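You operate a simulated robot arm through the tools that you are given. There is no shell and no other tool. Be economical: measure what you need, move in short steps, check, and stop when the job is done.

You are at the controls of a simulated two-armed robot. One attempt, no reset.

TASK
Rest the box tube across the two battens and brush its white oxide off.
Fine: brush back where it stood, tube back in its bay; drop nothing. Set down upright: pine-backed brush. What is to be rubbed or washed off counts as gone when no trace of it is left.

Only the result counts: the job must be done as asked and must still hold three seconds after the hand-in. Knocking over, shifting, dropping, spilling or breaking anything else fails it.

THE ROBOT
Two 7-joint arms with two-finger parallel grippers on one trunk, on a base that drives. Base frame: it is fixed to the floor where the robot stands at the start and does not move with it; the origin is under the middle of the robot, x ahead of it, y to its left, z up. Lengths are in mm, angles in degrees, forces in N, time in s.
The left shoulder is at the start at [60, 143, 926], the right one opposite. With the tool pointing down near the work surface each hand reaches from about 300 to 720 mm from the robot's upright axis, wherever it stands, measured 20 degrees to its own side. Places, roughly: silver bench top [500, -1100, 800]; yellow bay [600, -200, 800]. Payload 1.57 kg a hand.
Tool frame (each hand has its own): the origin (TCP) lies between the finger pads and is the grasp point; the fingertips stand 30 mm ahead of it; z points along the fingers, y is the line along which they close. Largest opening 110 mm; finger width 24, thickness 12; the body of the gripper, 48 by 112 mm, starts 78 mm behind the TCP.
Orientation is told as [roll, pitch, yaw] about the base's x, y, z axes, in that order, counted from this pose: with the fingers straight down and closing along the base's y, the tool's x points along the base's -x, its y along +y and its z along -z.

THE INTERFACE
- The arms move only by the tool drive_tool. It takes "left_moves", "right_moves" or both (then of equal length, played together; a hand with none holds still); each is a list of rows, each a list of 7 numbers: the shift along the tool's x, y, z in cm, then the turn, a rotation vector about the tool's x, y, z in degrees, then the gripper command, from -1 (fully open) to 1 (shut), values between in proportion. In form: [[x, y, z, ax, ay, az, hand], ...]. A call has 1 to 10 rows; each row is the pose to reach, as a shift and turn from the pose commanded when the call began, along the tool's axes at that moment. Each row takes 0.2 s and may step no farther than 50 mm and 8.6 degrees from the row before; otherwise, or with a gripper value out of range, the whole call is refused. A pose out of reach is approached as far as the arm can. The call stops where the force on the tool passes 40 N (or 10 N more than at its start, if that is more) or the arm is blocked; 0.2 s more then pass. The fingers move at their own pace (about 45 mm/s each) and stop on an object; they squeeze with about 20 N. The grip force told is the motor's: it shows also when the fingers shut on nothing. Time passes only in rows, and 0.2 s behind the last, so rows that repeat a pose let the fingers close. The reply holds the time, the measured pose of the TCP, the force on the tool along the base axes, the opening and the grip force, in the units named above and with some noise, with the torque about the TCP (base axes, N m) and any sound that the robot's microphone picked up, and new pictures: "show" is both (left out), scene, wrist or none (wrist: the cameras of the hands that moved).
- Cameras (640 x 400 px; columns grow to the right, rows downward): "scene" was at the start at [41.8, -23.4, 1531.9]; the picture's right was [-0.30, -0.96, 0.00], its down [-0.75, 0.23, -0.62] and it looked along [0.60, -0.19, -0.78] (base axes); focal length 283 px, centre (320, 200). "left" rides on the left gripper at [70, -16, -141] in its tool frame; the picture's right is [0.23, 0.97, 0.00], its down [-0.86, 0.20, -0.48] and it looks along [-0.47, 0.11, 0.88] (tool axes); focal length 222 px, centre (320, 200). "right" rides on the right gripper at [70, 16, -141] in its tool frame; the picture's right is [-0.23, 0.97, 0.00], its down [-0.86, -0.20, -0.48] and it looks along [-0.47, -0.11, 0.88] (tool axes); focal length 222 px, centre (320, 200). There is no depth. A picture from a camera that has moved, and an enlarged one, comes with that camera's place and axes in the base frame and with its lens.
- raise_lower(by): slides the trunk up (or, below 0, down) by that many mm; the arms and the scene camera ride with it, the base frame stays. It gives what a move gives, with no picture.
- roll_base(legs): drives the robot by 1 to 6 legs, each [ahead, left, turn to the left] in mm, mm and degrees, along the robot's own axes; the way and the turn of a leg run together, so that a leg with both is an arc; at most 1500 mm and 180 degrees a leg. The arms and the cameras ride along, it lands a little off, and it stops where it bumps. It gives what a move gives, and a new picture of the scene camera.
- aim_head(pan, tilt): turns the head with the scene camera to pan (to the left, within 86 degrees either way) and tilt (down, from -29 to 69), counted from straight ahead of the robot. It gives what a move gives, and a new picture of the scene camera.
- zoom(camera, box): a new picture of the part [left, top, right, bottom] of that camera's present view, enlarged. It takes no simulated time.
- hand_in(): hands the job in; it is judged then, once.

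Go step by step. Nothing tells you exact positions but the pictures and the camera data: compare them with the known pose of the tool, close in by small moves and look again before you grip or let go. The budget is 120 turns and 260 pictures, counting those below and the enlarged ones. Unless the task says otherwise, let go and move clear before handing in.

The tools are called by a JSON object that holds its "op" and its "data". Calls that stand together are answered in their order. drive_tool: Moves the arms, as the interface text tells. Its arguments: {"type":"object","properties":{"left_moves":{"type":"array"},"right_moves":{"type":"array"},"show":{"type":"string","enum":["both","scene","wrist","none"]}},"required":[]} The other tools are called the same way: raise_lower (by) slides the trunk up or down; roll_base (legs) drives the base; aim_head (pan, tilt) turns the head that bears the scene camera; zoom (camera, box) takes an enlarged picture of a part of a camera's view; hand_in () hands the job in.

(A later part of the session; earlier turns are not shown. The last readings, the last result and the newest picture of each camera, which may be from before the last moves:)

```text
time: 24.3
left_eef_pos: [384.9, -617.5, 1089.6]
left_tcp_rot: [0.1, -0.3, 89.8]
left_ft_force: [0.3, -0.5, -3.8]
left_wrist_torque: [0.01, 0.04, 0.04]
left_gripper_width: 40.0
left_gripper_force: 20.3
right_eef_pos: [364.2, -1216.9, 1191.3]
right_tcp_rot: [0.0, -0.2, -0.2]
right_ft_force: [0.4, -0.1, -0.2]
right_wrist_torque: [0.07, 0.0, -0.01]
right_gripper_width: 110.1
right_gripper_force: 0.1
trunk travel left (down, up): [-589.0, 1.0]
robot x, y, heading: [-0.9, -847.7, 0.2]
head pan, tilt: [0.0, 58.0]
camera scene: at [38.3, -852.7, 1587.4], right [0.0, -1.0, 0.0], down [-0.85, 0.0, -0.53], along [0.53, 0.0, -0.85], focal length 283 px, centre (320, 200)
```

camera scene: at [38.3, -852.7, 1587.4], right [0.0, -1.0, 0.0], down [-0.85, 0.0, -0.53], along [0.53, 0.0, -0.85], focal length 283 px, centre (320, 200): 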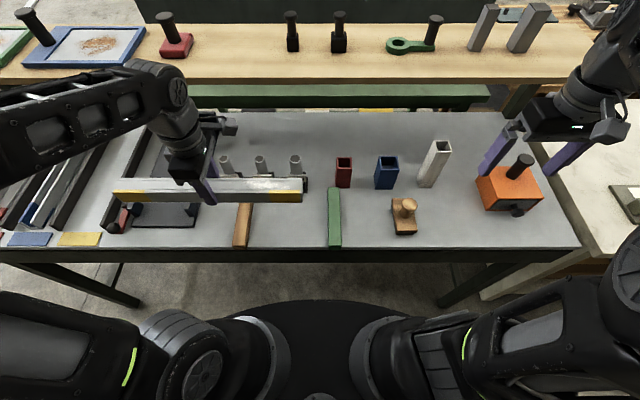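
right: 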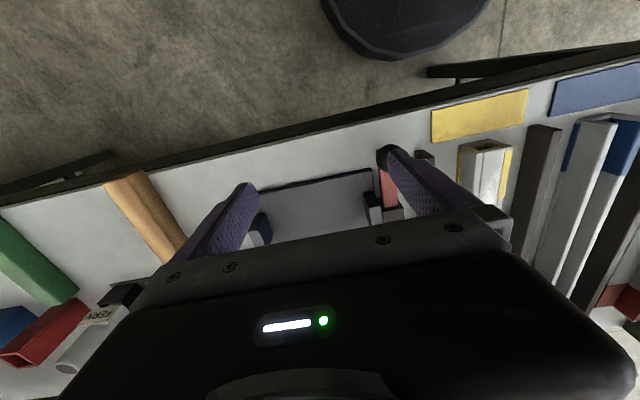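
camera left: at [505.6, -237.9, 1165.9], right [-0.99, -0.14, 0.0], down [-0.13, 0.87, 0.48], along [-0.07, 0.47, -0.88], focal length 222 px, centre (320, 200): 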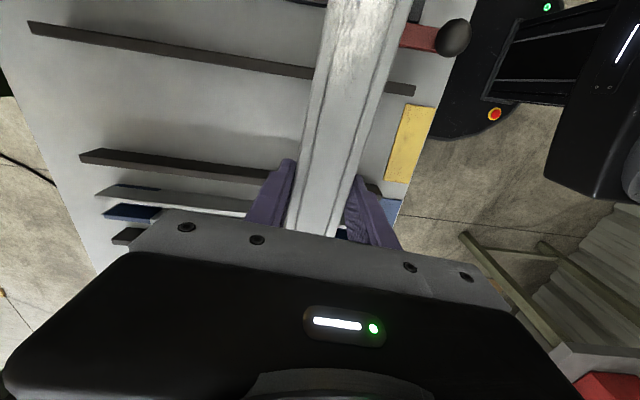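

Now I bring the tube over the battens' middle and lower to about 3 cm above them.

{"op": "drive_tool", "data": {"left_moves": [[4, -1, 0, 0, 0, 0, 1], [8, -2, 0, 0, 0, 0, 1], [12, -3, 0, 0, 0, 0, 1], [14.5, -3.5, 3, 0, 0, 0, 1], [14.5, -3.5, 7, 0, 0, 0, 1], [14.5, -3.5, 11, 0, 0, 0, 1], [14.5, -3.5, 13, 0, 0, 0, 1]]}}

{"op": "zoom", "data": {"camera": "scene", "box": [180, 130, 440, 260]}}

```text
time: 25.9
left_eef_pos: [419.6, -762.7, 958.1]
left_tcp_rot: [0.2, -0.1, 89.9]
left_ft_force: [-0.6, -0.5, -3.9]
left_wrist_torque: [-0.02, 0.02, 0.01]
left_gripper_width: 40.0
left_gripper_force: 20.0
right_eef_pos: [365.4, -1216.3, 1190.3]
right_tcp_rot: [0.1, -0.2, -0.1]
right_ft_force: [-0.2, -0.6, 0.9]
right_wrist_torque: [0.01, -0.01, 0.03]
right_gripper_width: 110.0
right_gripper_force: 0.0
trunk travel left (down, up): [-589.0, 1.0]
robot x, y, heading: [-0.6, -854.8, -0.0]
head pan, tilt: [0.0, 58.0]
camera scene: at [38.4, -851.2, 1587.4], right [0.0, -1.0, 0.0], down [-0.85, 0.0, -0.53], along [0.53, 0.0, -0.85], focal length 283 px, centre (320, 200)
camera left: at [436.0, -831.7, 1098.6], right [-0.97, -0.22, 0.0], down [-0.2, 0.85, 0.48], along [-0.11, 0.47, -0.88], focal length 222 px, centre (320, 200)
```

scene: 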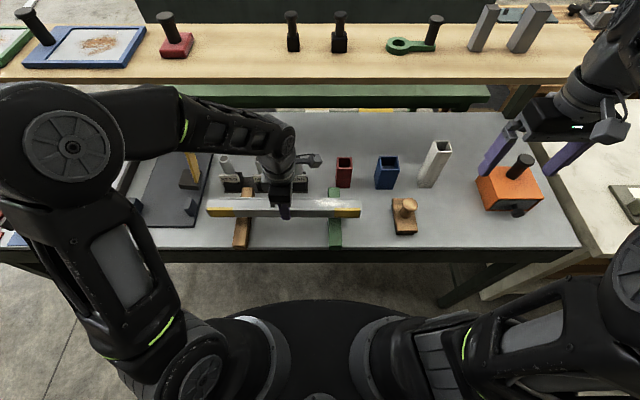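
left: 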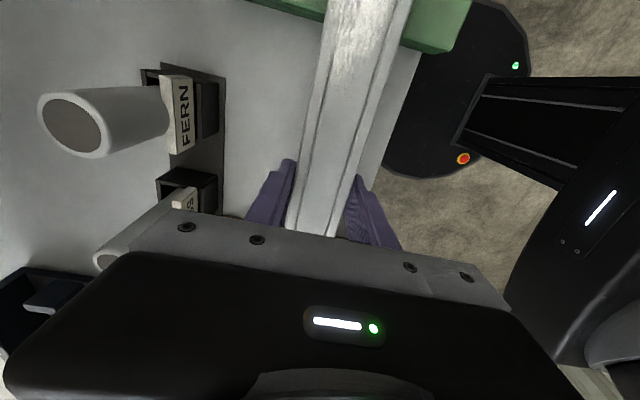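

```text
2.46 times, centred on (310, 195) of scene
camera zoom: at [38.4, -851.2, 1587.4], right [0.0, -1.0, 0.0], down [-0.85, 0.0, -0.53], along [0.53, 0.0, -0.85], focal length 697 px, centre (345, 212)
```

zoom: 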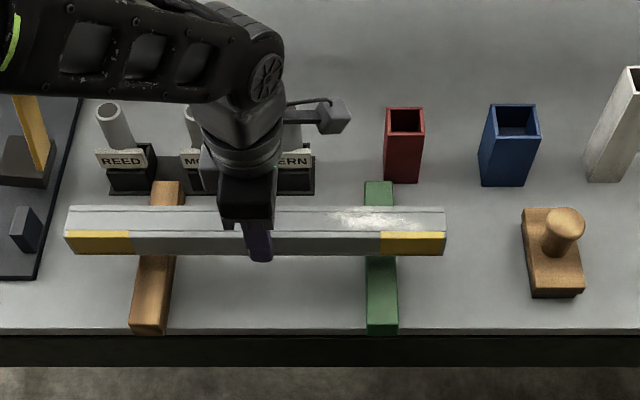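

Nicely aligned. I lower gently until the battens take the weight.

{"op": "drive_tool", "data": {"left_moves": [[0, 0, 0.8, 0, 0, 0, 1], [0, 0, 1.6, 0, 0, 0, 1], [0, 0, 2.2, 0, 0, 0, 1], [0, 0, 2.6, 0, 0, 0, 1]], "show": "none"}}

{"op": "zoom", "data": {"camera": "scene", "box": [180, 130, 440, 260]}}

```text
time: 26.9
left_eef_pos: [420.2, -761.8, 932.9]
left_tcp_rot: [0.3, -0.1, 89.8]
left_ft_force: [0.0, 0.0, -3.4]
left_wrist_torque: [-0.01, -0.02, -0.05]
left_gripper_width: 39.7
left_gripper_force: 19.9
right_eef_pos: [366.3, -1216.8, 1190.1]
right_tcp_rot: [-0.1, -0.2, 0.0]
right_ft_force: [-0.3, -0.5, -0.1]
right_wrist_torque: [0.01, -0.03, -0.02]
right_gripper_width: 110.3
right_gripper_force: 0.0
trunk travel left (down, up): [-589.0, 1.0]
robot x, y, heading: [-1.8, -852.0, 0.1]
head pan, tilt: [0.0, 58.0]
```

```text
2.46 times, centred on (310, 195) of scene
camera zoom: at [38.4, -851.4, 1587.4], right [0.0, -1.0, 0.0], down [-0.85, 0.0, -0.53], along [0.53, 0.0, -0.85], focal length 697 px, centre (345, 212)
```

zoom: 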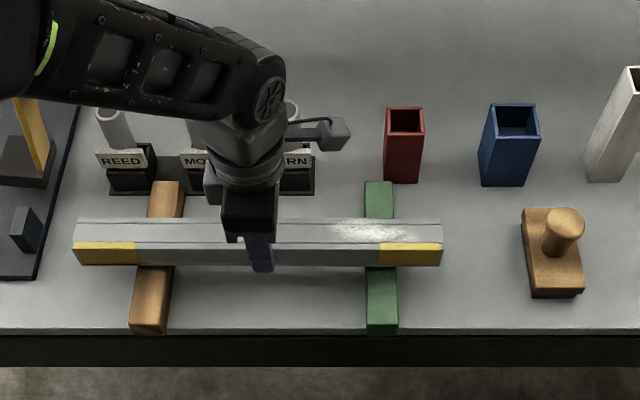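

{"op": "drive_tool", "data": {"left_moves": [[0, 0, 0.3, 0, 0, 0, 1], [0, 0, 0.6, 0, 0, 0, 1], [0, 0, 0.9, 0, 0, 0, 1]], "show": "none"}}

```text
time: 27.7
left_eef_pos: [419.7, -762.4, 923.9]
left_tcp_rot: [0.3, -0.1, 89.8]
left_ft_force: [-1.0, -0.1, -3.8]
left_wrist_torque: [-0.01, 0.0, 0.0]
left_gripper_width: 39.8
left_gripper_force: 19.5
right_eef_pos: [365.0, -1216.3, 1190.7]
right_tcp_rot: [0.0, -0.2, -0.1]
right_ft_force: [0.0, 1.2, -0.5]
right_wrist_torque: [0.04, 0.0, -0.04]
right_gripper_width: 110.0
right_gripper_force: 0.0
trunk travel left (down, up): [-589.0, 1.0]
robot x, y, heading: [-1.2, -848.8, 0.0]
head pan, tilt: [0.0, 58.0]
```

No contact yet at TCP z 924; I keep lowering in 3 mm steps.

{"op": "drive_tool", "data": {"left_moves": [[0, 0, 0.3, 0, 0, 0, 1], [0, 0, 0.6, 0, 0, 0, 1]], "show": "none"}}

```text
time: 28.3
left_eef_pos: [419.0, -763.3, 918.1]
left_tcp_rot: [0.0, -0.2, 89.9]
left_ft_force: [-3.3, 1.2, 18.7]
left_wrist_torque: [-0.01, 0.0, -0.08]
left_gripper_width: 39.8
left_gripper_force: 20.1
right_eef_pos: [364.5, -1216.8, 1192.4]
right_tcp_rot: [0.0, -0.3, 0.0]
right_ft_force: [-0.4, 0.6, 0.2]
right_wrist_torque: [-0.02, 0.02, 0.0]
right_gripper_width: 110.0
right_gripper_force: 0.1
trunk travel left (down, up): [-589.0, 1.0]
robot x, y, heading: [-0.7, -850.7, -0.1]
head pan, tilt: [0.0, 58.0]
```

The tube sits on the battens (contact 18 N). I ease off, open, inspect, and slide the left hand to the left end of the tube.

{"op": "drive_tool", "data": {"left_moves": [[0, 0, -0.2, 0, 0, 0, 1], [0, 0, -0.2, 0, 0, 0, 0.2], [0, 0, -0.2, 0, 0, 0, -0.25], [0, 0, -0.2, 0, 0, 0, -0.25], [0, 0, -0.2, 0, 0, 0, -0.25]], "show": "none"}}

{"op": "drive_tool", "data": {"left_moves": [[-2, 0, -0.2, 0, 0, 0, -0.25], [-5, 0, -0.2, 0, 0, 0, -0.25], [-8, 0, -0.2, 0, 0, 0, -0.25], [-11, 0, -0.2, 0, 0, 0, -0.25], [-12.5, 0, -0.2, 0, 0, 0, -0.25]]}}

{"op": "zoom", "data": {"camera": "scene", "box": [180, 130, 440, 260]}}

```text
time: 29.5
left_eef_pos: [418.5, -762.5, 919.9]
left_tcp_rot: [0.2, -0.1, 89.8]
left_ft_force: [0.8, 0.2, 0.3]
left_wrist_torque: [0.02, 0.01, -0.03]
left_gripper_width: 68.7
left_gripper_force: 0.1
right_eef_pos: [365.8, -1217.1, 1191.4]
right_tcp_rot: [0.0, -0.2, -0.1]
right_ft_force: [-0.2, -0.2, -0.2]
right_wrist_torque: [-0.01, 0.02, 0.0]
right_gripper_width: 110.0
right_gripper_force: 0.1
trunk travel left (down, up): [-589.0, 1.0]
robot x, y, heading: [2.0, -850.0, 0.1]
head pan, tilt: [0.0, 58.0]
```

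```text
time: 30.7
left_eef_pos: [419.3, -637.3, 923.0]
left_tcp_rot: [0.2, -0.1, 89.8]
left_ft_force: [0.3, 0.1, 0.9]
left_wrist_torque: [0.0, 0.0, -0.03]
left_gripper_width: 68.9
left_gripper_force: 0.1
right_eef_pos: [364.3, -1216.4, 1190.9]
right_tcp_rot: [-0.1, -0.2, -0.1]
right_ft_force: [-0.1, 0.1, 0.4]
right_wrist_torque: [-0.02, 0.03, 0.0]
right_gripper_width: 110.2
right_gripper_force: 0.0
trunk travel left (down, up): [-589.0, 1.0]
robot x, y, heading: [2.0, -847.9, -0.1]
head pan, tilt: [0.0, 58.0]
camera scene: at [38.1, -851.3, 1587.4], right [0.0, -1.0, 0.0], down [-0.85, 0.0, -0.53], along [0.53, 0.0, -0.85], focal length 283 px, centre (320, 200)
camera left: at [436.4, -706.0, 1062.5], right [-0.97, -0.22, 0.0], down [-0.19, 0.85, 0.48], along [-0.11, 0.47, -0.88], focal length 222 px, centre (320, 200)
```

scene: 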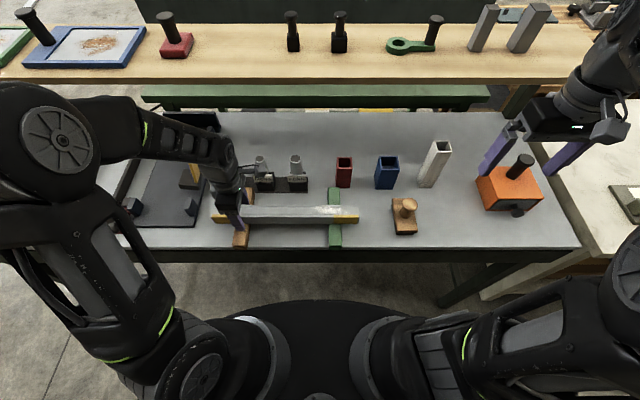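
left: 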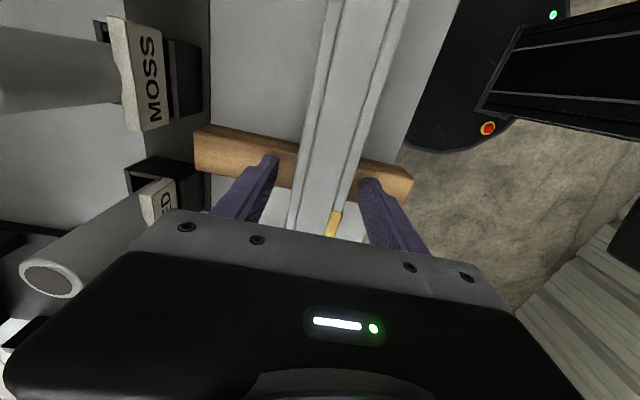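

```text
2.46 times, centred on (310, 195) of scene
camera zoom: at [38.1, -851.3, 1587.4], right [0.0, -1.0, 0.0], down [-0.85, 0.0, -0.53], along [0.53, 0.0, -0.85], focal length 697 px, centre (345, 212)
```

zoom: 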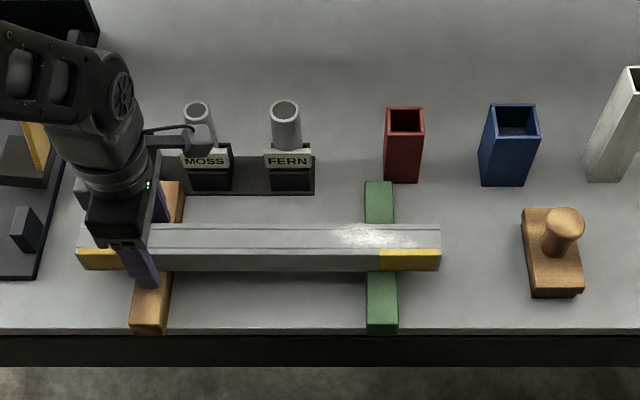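

The tube rests well across both battens, patch at right. I grip its left end with the left hand and bring the right hand above the pine brush (≈ (422, −1088)).

{"op": "drive_tool", "data": {"left_moves": [[0, 0, 0, 0, 0, 0, 0.3], [0, 0, 0, 0, 0, 0, 1], [0, 0, 0, 0, 0, 0, 1], [0, 0, 0, 0, 0, 0, 1], [0, 0, 0, 0, 0, 0, 1], [0, 0, 0, 0, 0, 0, 1]], "right_moves": [[-2, 3, 2, 0, 0, 0, -0.6], [-4, 6, 4, 0, 0, 0, -0.6], [-5.7, 9, 7, 0, 0, 0, -0.6], [-5.7, 11.5, 11, 0, 0, 0, -0.6], [-5.7, 12.9, 15, 0, 0, 0, -0.6], [-5.7, 12.9, 18, 0, 0, 0, -0.6]]}}

{"op": "zoom", "data": {"camera": "right", "box": [200, 20, 440, 240]}}

{"op": "zoom", "data": {"camera": "scene", "box": [340, 120, 500, 260]}}

```text
time: 32.1
left_eef_pos: [418.7, -636.9, 922.2]
left_tcp_rot: [0.2, -0.1, 89.7]
left_ft_force: [1.3, 0.3, 1.1]
left_wrist_torque: [0.36, -0.09, 0.0]
left_gripper_width: 39.9
left_gripper_force: 20.2
right_eef_pos: [424.2, -1086.1, 1011.5]
right_tcp_rot: [0.0, -0.3, -0.1]
right_ft_force: [0.2, -0.3, -0.2]
right_wrist_torque: [0.01, 0.01, -0.04]
right_gripper_width: 87.9
right_gripper_force: 0.1
trunk travel left (down, up): [-589.0, 1.0]
robot x, y, heading: [-2.0, -853.0, 0.2]
head pan, tilt: [0.0, 58.0]
camera scene: at [38.1, -851.4, 1587.5], right [0.0, -1.0, 0.0], down [-0.85, 0.0, -0.53], along [0.53, 0.0, -0.85], focal length 283 px, centre (320, 200)
camera right: at [352.9, -1070.1, 1151.8], right [0.23, 0.97, 0.0], down [0.85, -0.2, 0.48], along [0.47, -0.11, -0.88], focal length 222 px, centre (320, 200)
camera left: at [436.6, -706.4, 1062.7], right [-0.97, -0.22, 0.0], down [-0.2, 0.85, 0.48], along [-0.11, 0.47, -0.88], focal length 222 px, centre (320, 200)
```

scene: 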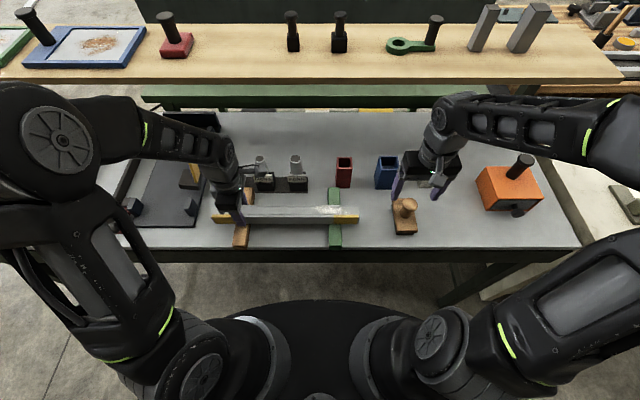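
right: 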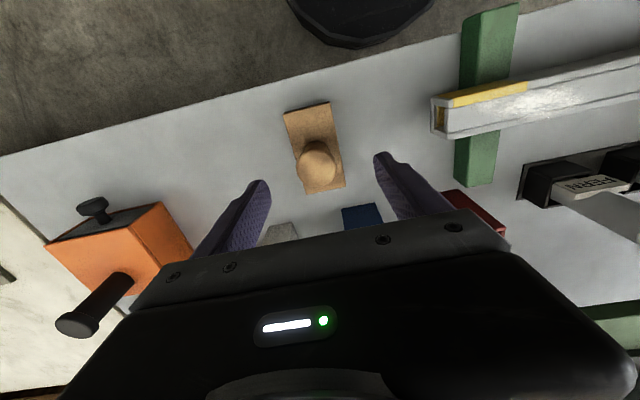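
left: 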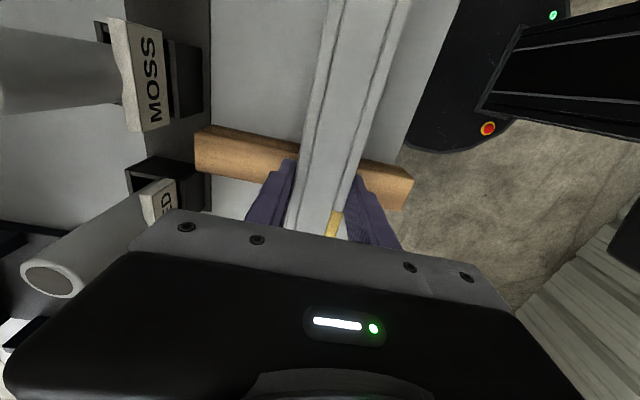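

```text
1.82 times, centred on (320, 130) of right
camera zoom: at [352.9, -1070.1, 1151.8], right [0.23, 0.97, 0.0], down [0.85, -0.2, 0.48], along [0.47, -0.11, -0.88], focal length 404 px, centre (320, 327)
```

zoom: 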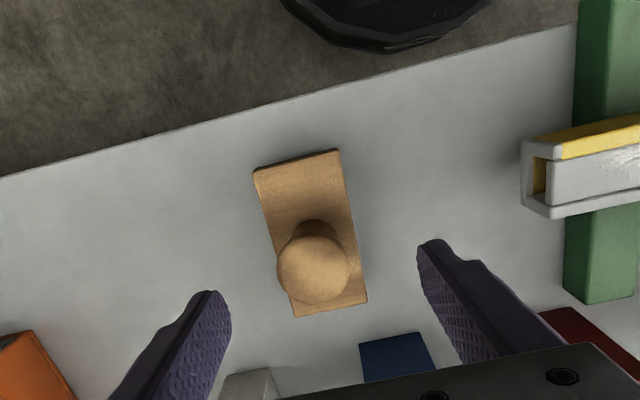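

```text
2.86 times, centred on (420, 190) of scene
camera zoom: at [38.1, -851.4, 1587.5], right [0.0, -1.0, 0.0], down [-0.85, 0.0, -0.53], along [0.53, 0.0, -0.85], focal length 809 px, centre (34, 229)
```

zoom: 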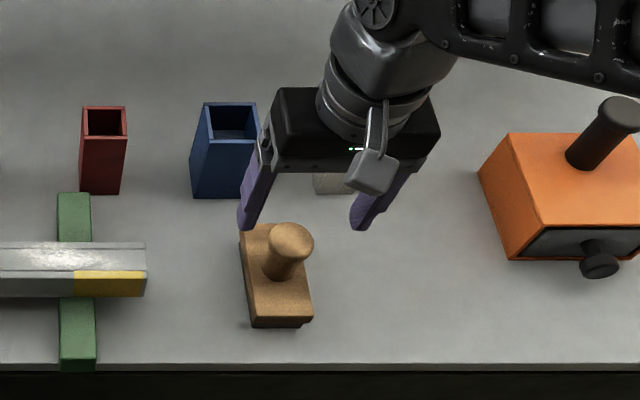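

Triangulated knob: (430, −1093, ≈937). I align and descend to TCP z ≈ 945, then check.

{"op": "drive_tool", "data": {"right_moves": [[-0.6, -0.65, 2, 0, 0, 0, -0.4], [-0.6, -0.65, 4, 0, 0, 0, -0.4], [-0.6, -0.65, 6.5, 0, 0, 0, -0.4]], "show": "none"}}

{"op": "zoom", "data": {"camera": "right", "box": [200, 60, 440, 240]}}

{"op": "zoom", "data": {"camera": "scene", "box": [360, 140, 460, 250]}}

```text
time: 32.9
left_eef_pos: [418.9, -638.0, 922.2]
left_tcp_rot: [0.2, -0.1, 89.8]
left_ft_force: [-0.2, -0.2, 0.6]
left_wrist_torque: [0.33, -0.11, -0.03]
left_gripper_width: 40.1
left_gripper_force: 20.1
right_eef_pos: [429.6, -1093.6, 945.8]
right_tcp_rot: [0.0, -0.3, 0.0]
right_ft_force: [-0.1, -0.1, 0.0]
right_wrist_torque: [0.01, -0.01, -0.02]
right_gripper_width: 77.0
right_gripper_force: 0.1
trunk travel left (down, up): [-589.0, 1.0]
robot x, y, heading: [1.3, -850.3, 0.2]
head pan, tilt: [0.0, 58.0]
```

```text
2.22 times, centred on (320, 150) of right
camera zoom: at [358.6, -1077.2, 1087.5], right [0.23, 0.97, 0.0], down [0.85, -0.2, 0.48], along [0.47, -0.11, -0.88], focal length 494 px, centre (320, 311)
```

zoom: 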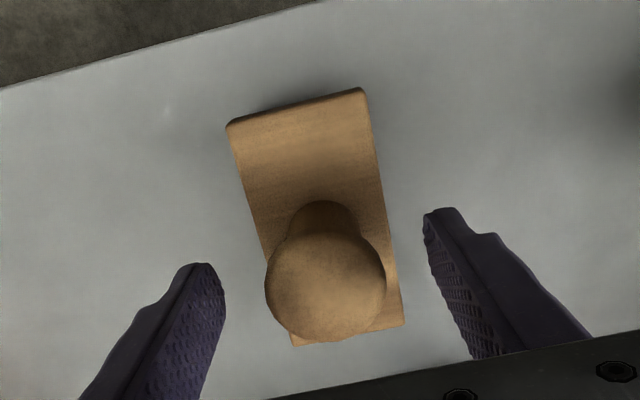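

```text
3.64 times, centred on (410, 195) of scene
camera zoom: at [37.9, -851.3, 1587.5], right [0.0, -1.0, 0.0], down [-0.85, 0.0, -0.53], along [0.53, 0.0, -0.85], focal length 1029 px, centre (-7, 218)
```

zoom: 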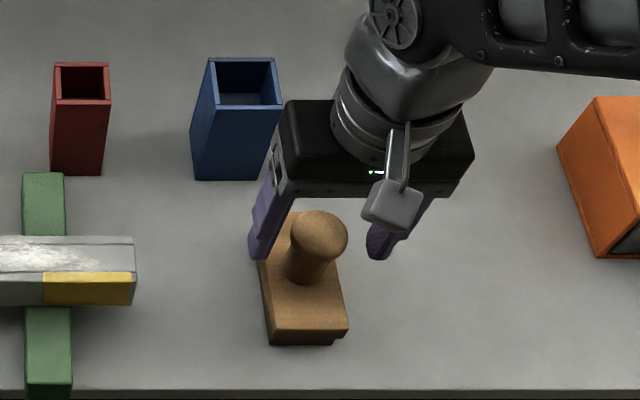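

Knob is centred. I descend 13 mm more and grip it.

{"op": "drive_tool", "data": {"right_moves": [[0, 0, 0.7, 0, 0, 0, -0.4], [0, 0, 1.3, 0, 0, 0, -0.2], [0, 0, 1.3, 0, 0, 0, 0.3], [0, 0, 1.3, 0, 0, 0, 1], [0, 0, 1.3, 0, 0, 0, 1], [0, 0, 1.3, 0, 0, 0, 1]], "show": "none"}}

{"op": "zoom", "data": {"camera": "scene", "box": [360, 140, 460, 250]}}

{"op": "zoom", "data": {"camera": "right", "box": [200, 60, 440, 240]}}

```text
time: 34.3
left_eef_pos: [418.1, -638.3, 923.1]
left_tcp_rot: [0.2, -0.1, 89.8]
left_ft_force: [-0.8, 0.9, 2.8]
left_wrist_torque: [0.09, -0.07, -0.04]
left_gripper_width: 40.0
left_gripper_force: 19.9
right_eef_pos: [428.3, -1094.7, 933.1]
right_tcp_rot: [0.1, -0.3, -0.1]
right_ft_force: [-0.5, 0.5, -0.8]
right_wrist_torque: [0.04, 0.0, 0.02]
right_gripper_width: 35.0
right_gripper_force: 20.0
trunk travel left (down, up): [-589.0, 1.0]
robot x, y, heading: [0.3, -852.4, -0.2]
head pan, tilt: [0.0, 58.0]
```

```text
3.64 times, centred on (410, 195) of scene
camera zoom: at [37.9, -851.4, 1587.4], right [0.0, -1.0, 0.0], down [-0.85, 0.0, -0.53], along [0.53, 0.0, -0.85], focal length 1029 px, centre (-7, 218)
```

zoom: 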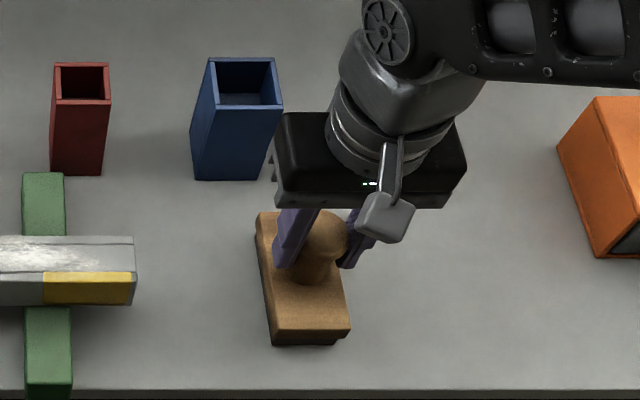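

```text
2.22 times, centred on (320, 150) of right
camera zoom: at [358.7, -1077.6, 1074.6], right [0.23, 0.97, 0.0], down [0.85, -0.2, 0.48], along [0.47, -0.11, -0.88], focal length 494 px, centre (320, 311)
```

zoom: 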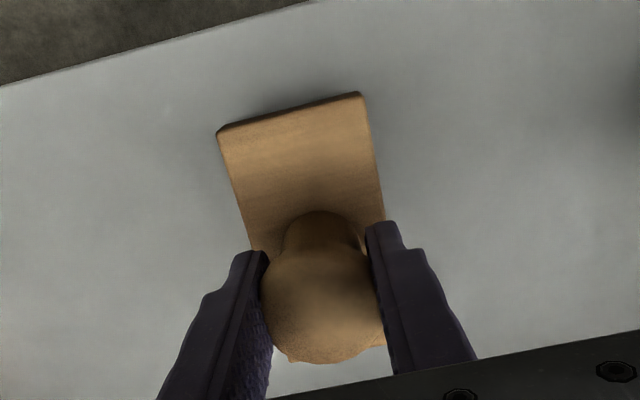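

Gripped the knob (35 mm) at (428.5, −1094, 933) – its return pose. I lift it and look.

{"op": "drive_tool", "data": {"right_moves": [[0, 0, -1, 0, 0, 0, 1], [0, 0, -4, 0, 0, 0, 1], [0, 0, -8, 0, 0, 0, 1], [0, 0, -11, 0, 0, 0, 1]]}}

{"op": "zoom", "data": {"camera": "scene", "box": [260, 120, 460, 250]}}

```text
time: 35.3
left_eef_pos: [418.1, -637.2, 923.4]
left_tcp_rot: [0.3, -0.1, 89.8]
left_ft_force: [-0.3, 0.4, 3.4]
left_wrist_torque: [-0.22, -0.13, -0.16]
left_gripper_width: 40.2
left_gripper_force: 19.8
right_eef_pos: [428.6, -1094.5, 1043.0]
right_tcp_rot: [0.0, -0.2, -0.1]
right_ft_force: [0.0, -1.1, -0.9]
right_wrist_torque: [-0.02, 0.0, 0.02]
right_gripper_width: 35.2
right_gripper_force: 20.7
trunk travel left (down, up): [-589.0, 1.0]
robot x, y, heading: [-1.6, -849.8, -0.0]
head pan, tilt: [0.0, 58.0]
camera scene: at [37.8, -851.4, 1587.4], right [0.0, -1.0, 0.0], down [-0.85, 0.0, -0.53], along [0.53, 0.0, -0.85], focal length 283 px, centre (320, 200)
camera right: at [357.9, -1078.7, 1184.6], right [0.23, 0.97, 0.0], down [0.85, -0.2, 0.48], along [0.47, -0.11, -0.88], focal length 222 px, centre (320, 200)
```

scene: 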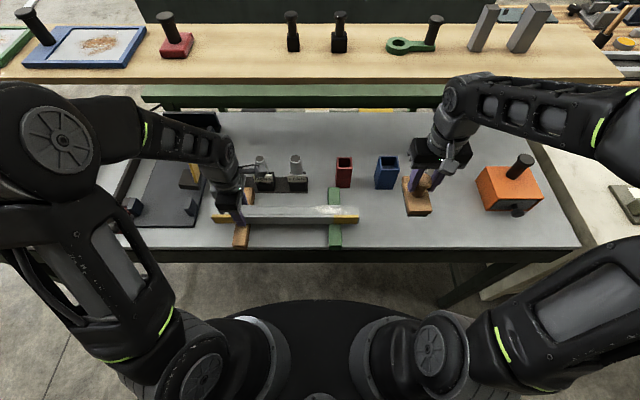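
right: 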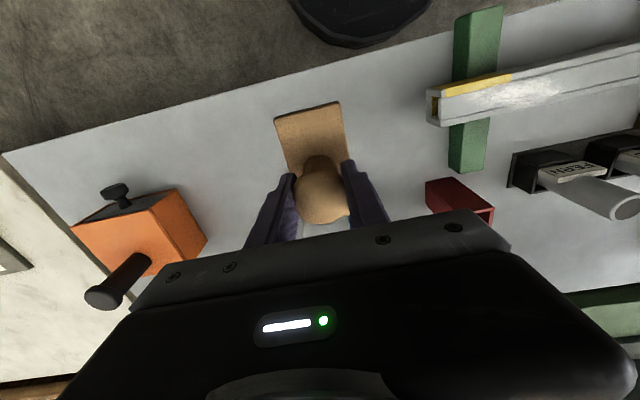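

```text
3.08 times, centred on (360, 185) of scene
camera zoom: at [37.8, -851.4, 1587.4], right [0.0, -1.0, 0.0], down [-0.85, 0.0, -0.53], along [0.53, 0.0, -0.85], focal length 871 px, centre (197, 246)
```

zoom: 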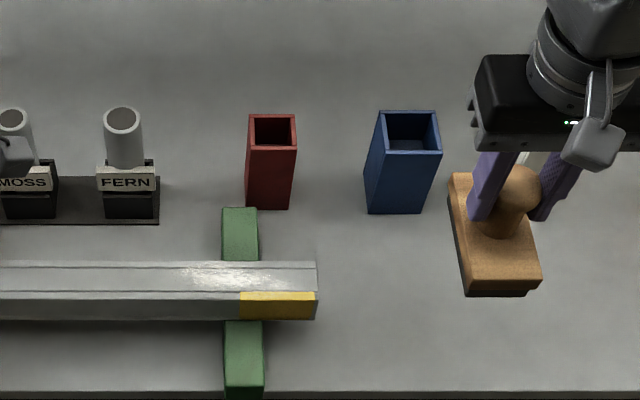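

Brush held level. I carry it over the oxide patch (y ≈ −830 to −895) at −880 and lower near the tube's top.

{"op": "drive_tool", "data": {"right_moves": [[0, 4, 0, 0, 0, 0, 1], [0.3, 8, 0, 0, 0, 0, 1], [0.4, 12, 0, 0, 0, 0, 1], [0.4, 16, 0, 0, 0, 0, 1], [0.4, 20, 0, 0, 0, 0, 1], [0.4, 21.5, 1, 0, 0, 0, 1], [0.4, 21.5, 2.6, 0, 0, 0, 1]]}}

{"op": "zoom", "data": {"camera": "scene", "box": [200, 120, 400, 250]}}

```text
time: 36.9
left_eef_pos: [418.5, -637.8, 922.8]
left_tcp_rot: [0.2, -0.2, 89.9]
left_ft_force: [-0.5, 1.1, 1.3]
left_wrist_torque: [-0.01, -0.09, -0.08]
left_gripper_width: 39.6
left_gripper_force: 20.4
right_eef_pos: [424.5, -879.8, 1018.1]
right_tcp_rot: [0.0, -0.4, -0.1]
right_ft_force: [0.3, -0.3, -0.9]
right_wrist_torque: [0.02, -0.01, 0.02]
right_gripper_width: 35.1
right_gripper_force: 20.1
trunk travel left (down, up): [-589.0, 1.0]
robot x, y, heading: [5.8, -848.9, 0.0]
head pan, tilt: [0.0, 58.0]
camera scene: at [38.0, -851.4, 1587.4], right [0.0, -1.0, 0.0], down [-0.85, 0.0, -0.53], along [0.53, 0.0, -0.85], focal length 283 px, centre (320, 200)
camera right: at [354.8, -863.0, 1158.8], right [0.23, 0.97, 0.0], down [0.85, -0.2, 0.48], along [0.47, -0.11, -0.88], focal length 222 px, centre (320, 200)
```

scene: 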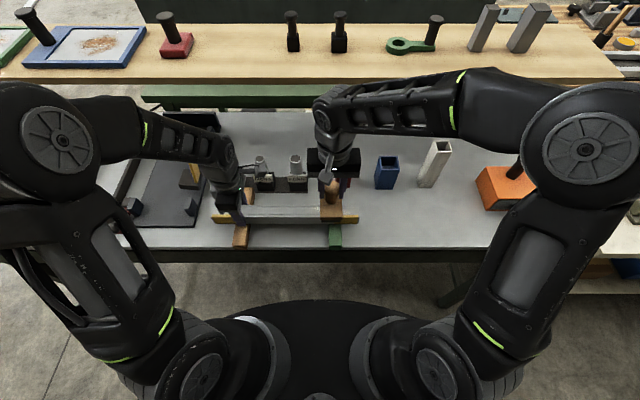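
right: 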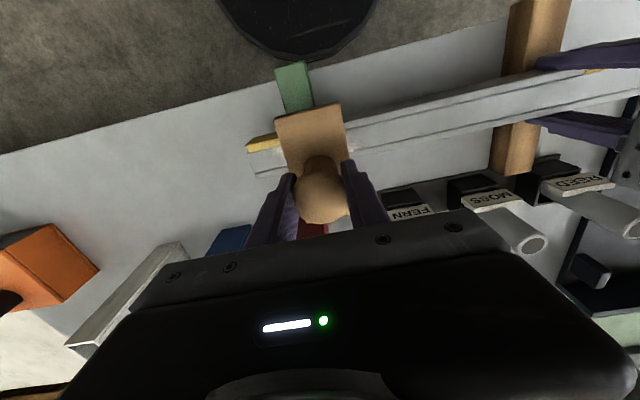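

```text
3.08 times, centred on (300, 185) of scene
camera zoom: at [38.0, -851.4, 1587.4], right [0.0, -1.0, 0.0], down [-0.85, 0.0, -0.53], along [0.53, 0.0, -0.85], focal length 871 px, centre (382, 246)
```

zoom: 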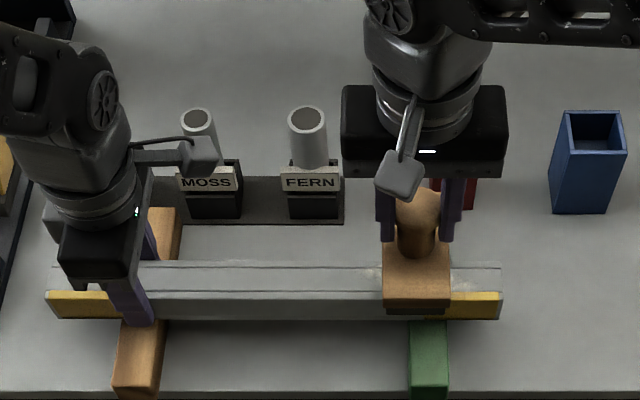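

Brush is just above the patch. I press down until light contact.

{"op": "drive_tool", "data": {"right_moves": [[0, 0, 0.5, 0, 0, 0, 1], [0, 0, 1.0, 0, 0, 0, 1], [0, 0, 1.3, 0, 0, 0, 1], [0, 0, 1.5, 0, 0, 0, 1]], "show": "none"}}

```text
time: 37.9
left_eef_pos: [418.8, -638.0, 924.4]
left_tcp_rot: [0.2, -0.1, 89.8]
left_ft_force: [0.1, 0.0, -0.2]
left_wrist_torque: [0.0, -0.2, 0.21]
left_gripper_width: 39.8
left_gripper_force: 19.7
right_eef_pos: [425.5, -878.4, 1003.6]
right_tcp_rot: [0.1, -0.5, -0.2]
right_ft_force: [1.4, -0.5, 19.6]
right_wrist_torque: [0.37, -0.13, -0.03]
right_gripper_width: 35.3
right_gripper_force: 20.2
trunk travel left (down, up): [-589.0, 1.0]
robot x, y, heading: [-0.7, -853.2, -0.3]
head pan, tilt: [0.0, 58.0]
```

Contact of ~20 N at z 1003.6. I ease slightly and brush back and forth along the tube.

{"op": "drive_tool", "data": {"right_moves": [[0, 1.5, -0.08, 0, 0, 0, 1], [0, 3, -0.08, 0, 0, 0, 1], [0, 4.5, -0.08, 0, 0, 0, 1], [0, 6, -0.08, 0, 0, 0, 1], [0, 4, -0.08, 0, 0, 0, 1], [0, 2, -0.08, 0, 0, 0, 1], [0, 0, -0.08, 0, 0, 0, 1], [0, -2, -0.08, 0, 0, 0, 1], [0, -4, -0.08, 0, 0, 0, 1], [0, -2, -0.08, 0, 0, 0, 1]], "show": "scene"}}

{"op": "zoom", "data": {"camera": "scene", "box": [200, 120, 400, 250]}}

```text
time: 40.1
left_eef_pos: [419.1, -637.2, 921.9]
left_tcp_rot: [0.1, 0.0, 89.8]
left_ft_force: [0.2, 0.4, 3.1]
left_wrist_torque: [-0.01, -0.11, -0.13]
left_gripper_width: 40.1
left_gripper_force: 20.2
right_eef_pos: [424.3, -899.2, 1002.8]
right_tcp_rot: [0.0, -0.2, -0.1]
right_ft_force: [-0.7, 0.0, -0.4]
right_wrist_torque: [0.0, -0.01, 0.0]
right_gripper_width: 35.1
right_gripper_force: 20.2
trunk travel left (down, up): [-589.0, 1.0]
robot x, y, heading: [-2.5, -852.9, 0.1]
head pan, tilt: [0.0, 58.0]
camera scene: at [37.9, -851.3, 1587.5], right [0.0, -1.0, 0.0], down [-0.85, 0.0, -0.53], along [0.53, 0.0, -0.85], focal length 283 px, centre (320, 200)
```

scene: 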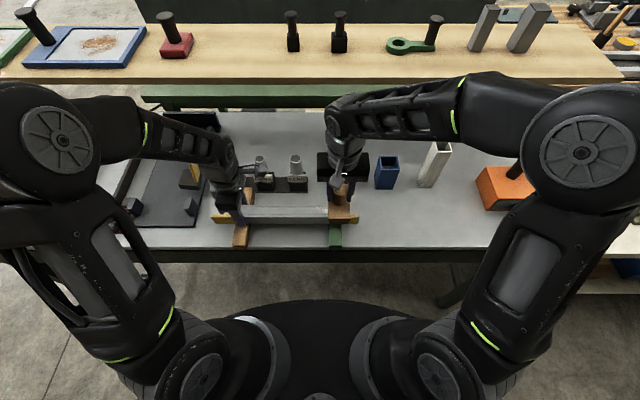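

```text
3.08 times, centred on (300, 185) of scene
camera zoom: at [37.9, -851.3, 1587.5], right [0.0, -1.0, 0.0], down [-0.85, 0.0, -0.53], along [0.53, 0.0, -0.85], focal length 871 px, centre (382, 246)
```

zoom: 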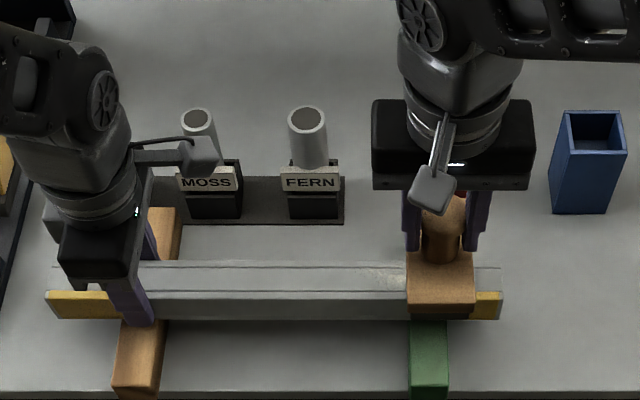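

Some oxide seems gone but contact was lost at the end. I press 1.5 mm deeper and brush again, then move off to look.

{"op": "drive_tool", "data": {"right_moves": [[0, 0, 0.12, 0, 0, 0, 1], [0, 2, 0.15, 0, 0, 0, 1], [0, 4, 0.15, 0, 0, 0, 1], [0, 6, 0.15, 0, 0, 0, 1], [0, 8, 0.15, 0, 0, 0, 1]], "show": "none"}}

{"op": "drive_tool", "data": {"right_moves": [[0, -2, 0, 0, 0, 0, 1], [0, -4, 0, 0, 0, 0, 1], [0, -6, 0, 0, 0, 0, 1], [0, -8, 0, 0, 0, 0, 1], [0, -10, 0, 0, 0, 0, 1]], "show": "none"}}

{"op": "zoom", "data": {"camera": "scene", "box": [200, 120, 400, 250]}}

```text
time: 41.3
left_eef_pos: [419.0, -637.3, 923.1]
left_tcp_rot: [0.1, -0.1, 89.8]
left_ft_force: [-0.5, 3.0, 0.0]
left_wrist_torque: [-0.47, -0.14, 0.09]
left_gripper_width: 40.0
left_gripper_force: 19.9
right_eef_pos: [426.0, -818.5, 1000.9]
right_tcp_rot: [0.0, -0.3, -0.1]
right_ft_force: [0.0, -3.4, 9.7]
right_wrist_torque: [-0.22, -0.1, -0.01]
right_gripper_width: 35.2
right_gripper_force: 19.9
trunk travel left (down, up): [-589.0, 1.0]
robot x, y, heading: [2.3, -850.9, -0.2]
head pan, tilt: [0.0, 58.0]
```

```text
time: 42.5
left_eef_pos: [419.3, -638.1, 922.2]
left_tcp_rot: [0.2, -0.1, 89.8]
left_ft_force: [0.4, -1.9, -0.7]
left_wrist_torque: [-0.36, -0.05, 0.02]
left_gripper_width: 40.0
left_gripper_force: 19.4
right_eef_pos: [424.4, -920.1, 1000.7]
right_tcp_rot: [0.0, -0.2, -0.1]
right_ft_force: [-1.9, 1.6, 6.9]
right_wrist_torque: [0.34, -0.02, 0.01]
right_gripper_width: 35.2
right_gripper_force: 19.9
trunk travel left (down, up): [-589.0, 1.0]
robot x, y, heading: [2.8, -851.3, 0.0]
head pan, tilt: [0.0, 58.0]
```

```text
3.08 times, centred on (300, 185) of scene
camera zoom: at [37.5, -851.4, 1587.4], right [0.0, -1.0, 0.0], down [-0.85, 0.0, -0.53], along [0.53, 0.0, -0.85], focal length 871 px, centre (382, 246)
```

zoom: 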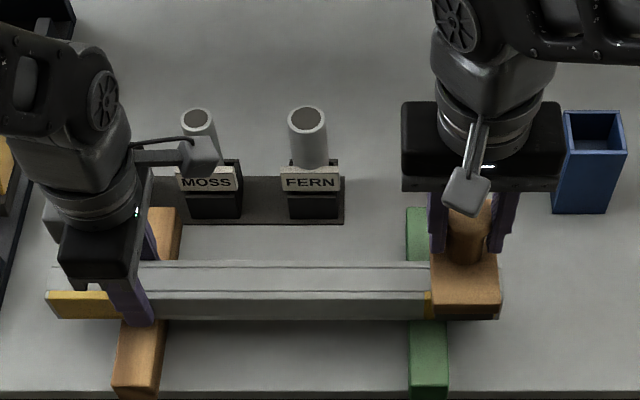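

The visible top is clean up to the brush. I do one more full pass over it, then lift off and inspect closely.

{"op": "drive_tool", "data": {"right_moves": [[0, 2, 0, 0, 0, 0, 1], [0, 4, 0, 0, 0, 0, 1], [0, 6, 0, 0, 0, 0, 1], [0, 8, 0, 0, 0, 0, 1], [0, 10, 0, 0, 0, 0, 1], [0, 8, 0, 0, 0, 0, 1], [0, 6, 0, 0, 0, 0, 1], [0, 4, 0, 0, 0, 0, 1], [0, 2, 0, 0, 0, 0, 1], [0, 0, 0, 0, 0, 0, 1]], "show": "none"}}

{"op": "drive_tool", "data": {"right_moves": [[0, 0, -1, 0, 0, 0, 1], [0, 0, -4, 0, 0, 0, 1], [0, -4, -4, 0, 0, 0, 1], [0, -8, -4, 0, 0, 0, 1], [0, -12, -4, 0, 0, 0, 1]], "show": "none"}}

{"op": "zoom", "data": {"camera": "scene", "box": [270, 170, 380, 240]}}

{"op": "zoom", "data": {"camera": "right", "box": [320, 0, 640, 200]}}

```text
time: 44.7
left_eef_pos: [418.7, -637.2, 923.2]
left_tcp_rot: [0.2, -0.2, 89.8]
left_ft_force: [-0.9, -1.0, 2.8]
left_wrist_torque: [0.44, -0.09, -0.03]
left_gripper_width: 40.0
left_gripper_force: 20.7
right_eef_pos: [424.3, -920.9, 1000.7]
right_tcp_rot: [0.0, -0.2, -0.1]
right_ft_force: [-0.9, -0.2, -0.7]
right_wrist_torque: [0.0, 0.0, 0.0]
right_gripper_width: 35.3
right_gripper_force: 20.3
trunk travel left (down, up): [-589.0, 1.0]
robot x, y, heading: [-0.8, -850.3, -0.1]
head pan, tilt: [0.0, 58.0]
```

```text
time: 45.9
left_eef_pos: [419.4, -636.4, 921.4]
left_tcp_rot: [0.2, 0.0, 89.8]
left_ft_force: [-1.8, -1.7, 4.2]
left_wrist_torque: [0.35, -0.12, -0.01]
left_gripper_width: 39.9
left_gripper_force: 20.1
right_eef_pos: [426.6, -1039.5, 1042.4]
right_tcp_rot: [0.0, -0.2, 0.0]
right_ft_force: [0.3, 0.8, -0.8]
right_wrist_torque: [-0.01, 0.06, 0.02]
right_gripper_width: 35.0
right_gripper_force: 19.7
trunk travel left (down, up): [-589.0, 1.0]
robot x, y, heading: [-0.9, -850.3, -0.1]
head pan, tilt: [0.0, 58.0]
```

```text
5.71 times, centred on (325, 205) of scene
camera zoom: at [37.9, -851.9, 1587.4], right [0.0, -1.0, 0.0], down [-0.85, 0.0, -0.53], along [0.53, 0.0, -0.85], focal length 1617 px, centre (291, 171)
```

zoom: 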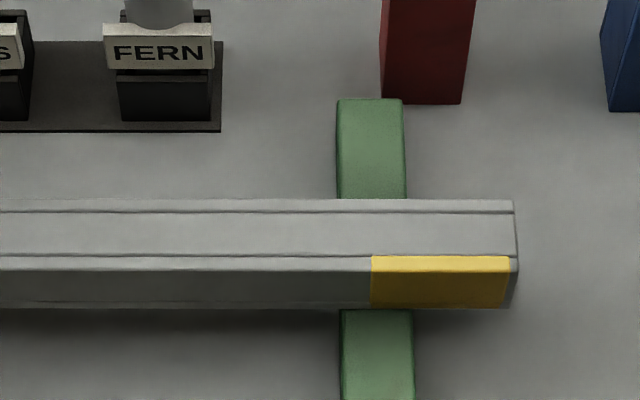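

```text
2.00 times, centred on (480, 100) of right
camera zoom: at [355.6, -1023.8, 1183.4], right [0.23, 0.97, 0.0], down [0.85, -0.2, 0.48], along [0.47, -0.11, -0.88], focal length 444 px, centre (0, 400)
```

zoom: 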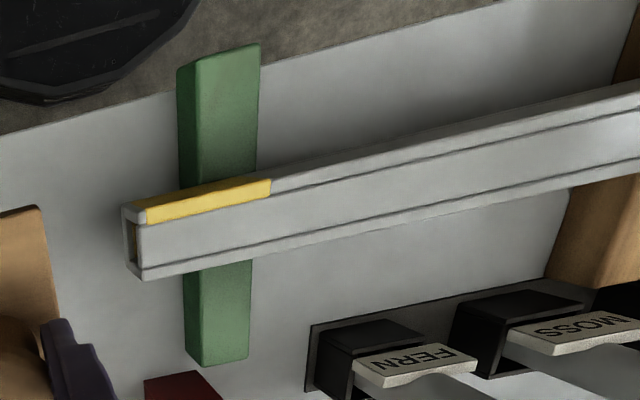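

The top is clean with no trace left, and the sides look clean too. I return the brush to its spot (428.5, −1094.5), lowering to just above the bench.

{"op": "drive_tool", "data": {"right_moves": [[-0.2, -3, 0, 0, 0, 0, 1], [-0.2, -5.5, 2, 0, 0, 0, 1], [-0.2, -5.5, 6, 0, 0, 0, 1], [-0.2, -5.5, 9, 0, 0, 0, 1], [-0.2, -5.5, 10.2, 0, 0, 0, 1]], "show": "none"}}

{"op": "zoom", "data": {"camera": "scene", "box": [360, 140, 460, 250]}}

```text
time: 47.1
left_eef_pos: [419.5, -637.8, 923.7]
left_tcp_rot: [0.2, -0.1, 89.8]
left_ft_force: [-1.5, -1.4, 1.5]
left_wrist_torque: [0.16, -0.06, -0.06]
left_gripper_width: 39.8
left_gripper_force: 20.2
right_eef_pos: [427.1, -1093.7, 940.6]
right_tcp_rot: [0.1, -0.3, -0.1]
right_ft_force: [-0.7, 0.5, -1.1]
right_wrist_torque: [0.0, 0.0, -0.01]
right_gripper_width: 35.2
right_gripper_force: 20.2
trunk travel left (down, up): [-589.0, 1.0]
robot x, y, heading: [-1.3, -847.9, 0.2]
head pan, tilt: [0.0, 58.0]
```

```text
3.64 times, centred on (410, 195) of scene
camera zoom: at [37.8, -851.6, 1587.4], right [0.0, -1.0, 0.0], down [-0.85, 0.0, -0.53], along [0.53, 0.0, -0.85], focal length 1029 px, centre (-7, 218)
```

zoom: 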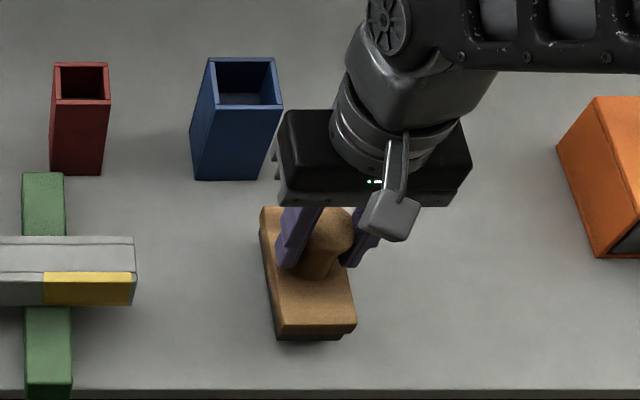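

I compare the brush's yaw with the wrist view used when gripping.

{"op": "zoom", "data": {"camera": "right", "box": [200, 60, 440, 240]}}

```text
2.22 times, centred on (320, 150) of right
camera zoom: at [356.1, -1078.2, 1080.6], right [0.23, 0.97, 0.0], down [0.85, -0.2, 0.48], along [0.47, -0.11, -0.88], focal length 494 px, centre (320, 311)
```

zoom: 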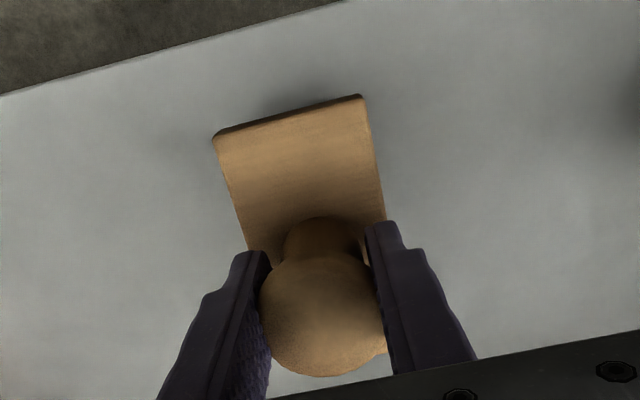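

Yaw matches within a degree. I lower until it touches the bench.

{"op": "drive_tool", "data": {"right_moves": [[-0.1, -0.05, 0.4, 0, 0, 0, 1], [-0.1, -0.05, 0.7, 0, 0, 0, 1], [-0.1, -0.05, 0.9, 0, 0, 0, 1]], "show": "none"}}

```text
time: 47.9
left_eef_pos: [418.8, -638.4, 922.3]
left_tcp_rot: [0.2, 0.0, 89.8]
left_ft_force: [-1.8, 0.1, 2.1]
left_wrist_torque: [0.14, -0.1, -0.11]
left_gripper_width: 39.9
left_gripper_force: 19.8
right_eef_pos: [426.7, -1094.2, 930.0]
right_tcp_rot: [0.0, -0.2, -0.1]
right_ft_force: [0.1, -0.2, -1.0]
right_wrist_torque: [0.03, -0.05, -0.03]
right_gripper_width: 35.0
right_gripper_force: 20.0
trunk travel left (down, up): [-589.0, 1.0]
robot x, y, heading: [1.1, -852.3, -0.0]
head pan, tilt: [0.0, 58.0]
```

{"op": "drive_tool", "data": {"right_moves": [[-0.1, 0, 0.15, 0, 0, 0, 1], [-0.1, 0, 0.3, 0, 0, 0, 1]], "show": "none"}}

```text
time: 48.5
left_eef_pos: [418.8, -637.0, 923.1]
left_tcp_rot: [0.2, -0.1, 89.8]
left_ft_force: [0.5, 0.3, -0.5]
left_wrist_torque: [0.36, -0.06, 0.0]
left_gripper_width: 39.8
left_gripper_force: 20.2
right_eef_pos: [429.1, -1094.7, 926.8]
right_tcp_rot: [0.1, -0.3, -0.1]
right_ft_force: [-1.2, 0.0, 3.6]
right_wrist_torque: [0.06, -0.14, 0.02]
right_gripper_width: 35.1
right_gripper_force: 20.2
trunk travel left (down, up): [-589.0, 1.0]
robot x, y, heading: [-1.4, -849.2, 0.2]
head pan, tilt: [0.0, 58.0]
```

Light contact with the bench. I open and rise straight up.

{"op": "drive_tool", "data": {"right_moves": [[0, 0, 0, 0, 0, 0, 0.3], [0, 0, 0, 0, 0, 0, 0], [0, 0, 0, 0, 0, 0, -0.4], [0, 0, 0, 0, 0, 0, -0.4], [0, 0, -3, 0, 0, 0, -0.4], [0, 0, -7, 0, 0, 0, -0.4], [0, 0, -12, 0, 0, 0, -0.4], [0, 0, -17, 0, 0, 0, -0.4]], "show": "none"}}

{"op": "zoom", "data": {"camera": "scene", "box": [180, 130, 440, 260]}}

```text
time: 50.3
left_eef_pos: [419.1, -637.3, 921.6]
left_tcp_rot: [0.2, -0.2, 89.9]
left_ft_force: [-1.9, 0.7, 3.5]
left_wrist_torque: [-0.23, -0.07, -0.13]
left_gripper_width: 39.7
left_gripper_force: 20.0
right_eef_pos: [429.0, -1095.0, 1096.8]
right_tcp_rot: [0.1, -0.2, 0.0]
right_ft_force: [-0.1, -0.1, -0.2]
right_wrist_torque: [-0.01, -0.01, 0.01]
right_gripper_width: 76.9
right_gripper_force: 0.0
trunk travel left (down, up): [-589.0, 1.0]
robot x, y, heading: [-2.9, -850.4, -0.1]
head pan, tilt: [0.0, 58.0]
```

```text
2.46 times, centred on (310, 195) of scene
camera zoom: at [37.6, -851.3, 1587.4], right [0.0, -1.0, 0.0], down [-0.85, 0.0, -0.53], along [0.53, 0.0, -0.85], focal length 697 px, centre (345, 212)
```

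zoom: 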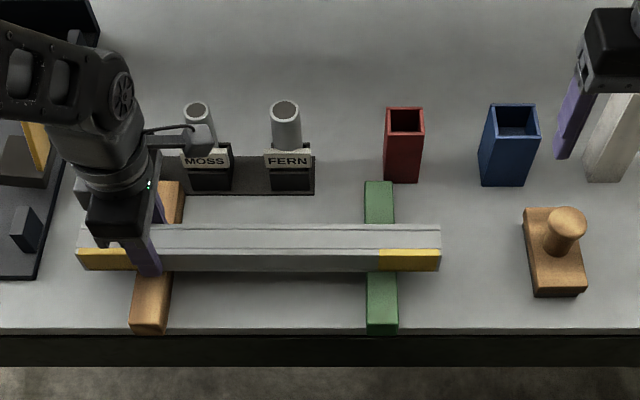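

Brush stands back within ~2 mm of its place. Now I release the tube's end, slide the left hand back to the tube's middle and regrip.

{"op": "drive_tool", "data": {"left_moves": [[0, 0, 0, 0, 0, 0, 0.2], [0, 0, 0, 0, 0, 0, -0.25], [0, 0, 0, 0, 0, 0, -0.25], [3, 0, 0, 0, 0, 0, -0.25], [6, 0, 0, 0, 0, 0, -0.25], [9, 0, 0, 0, 0, 0, -0.25], [11, 0, 0, 0, 0, 0, -0.25], [12.5, 0, 0.2, 0, 0, 0, -0.25]], "show": "none"}}

{"op": "drive_tool", "data": {"left_moves": [[0, 0, 0, 0, 0, 0, 0.3], [0, 0, 0, 0, 0, 0, 1], [0, 0, 0, 0, 0, 0, 1], [0, 0, 0, 0, 0, 0, 1], [0, 0, 0, 0, 0, 0, 1]], "show": "wrist"}}

```text
time: 52.1
left_eef_pos: [418.9, -762.8, 920.6]
left_tcp_rot: [0.1, -0.1, 89.7]
left_ft_force: [-1.1, 0.0, -0.5]
left_wrist_torque: [-0.01, -0.04, -0.05]
left_gripper_width: 68.7
left_gripper_force: 0.2
right_eef_pos: [429.2, -1094.3, 1097.1]
right_tcp_rot: [0.0, -0.2, -0.1]
right_ft_force: [-0.7, -0.9, 0.2]
right_wrist_torque: [-0.01, 0.0, 0.0]
right_gripper_width: 77.3
right_gripper_force: 0.0
trunk travel left (down, up): [-589.0, 1.0]
robot x, y, heading: [-0.5, -850.8, 0.0]
head pan, tilt: [0.0, 58.0]
```

```text
time: 53.3
left_eef_pos: [420.1, -761.8, 919.3]
left_tcp_rot: [0.2, -0.1, 89.7]
left_ft_force: [-0.7, -1.4, -1.0]
left_wrist_torque: [-0.14, -0.05, -0.04]
left_gripper_width: 40.0
left_gripper_force: 19.9
right_eef_pos: [429.2, -1093.4, 1096.2]
right_tcp_rot: [0.1, -0.3, -0.1]
right_ft_force: [0.4, -0.6, -0.6]
right_wrist_torque: [-0.02, 0.0, 0.0]
right_gripper_width: 76.9
right_gripper_force: 0.1
trunk travel left (down, up): [-589.0, 1.0]
robot x, y, heading: [2.5, -849.8, -0.1]
head pan, tilt: [0.0, 58.0]
camera left: at [436.5, -831.6, 1060.3], right [-0.97, -0.22, 0.0], down [-0.19, 0.85, 0.48], along [-0.11, 0.47, -0.88], focal length 222 px, centre (320, 200)
```

left: 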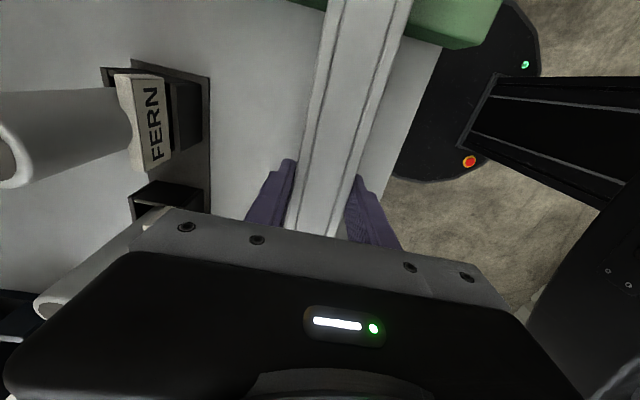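

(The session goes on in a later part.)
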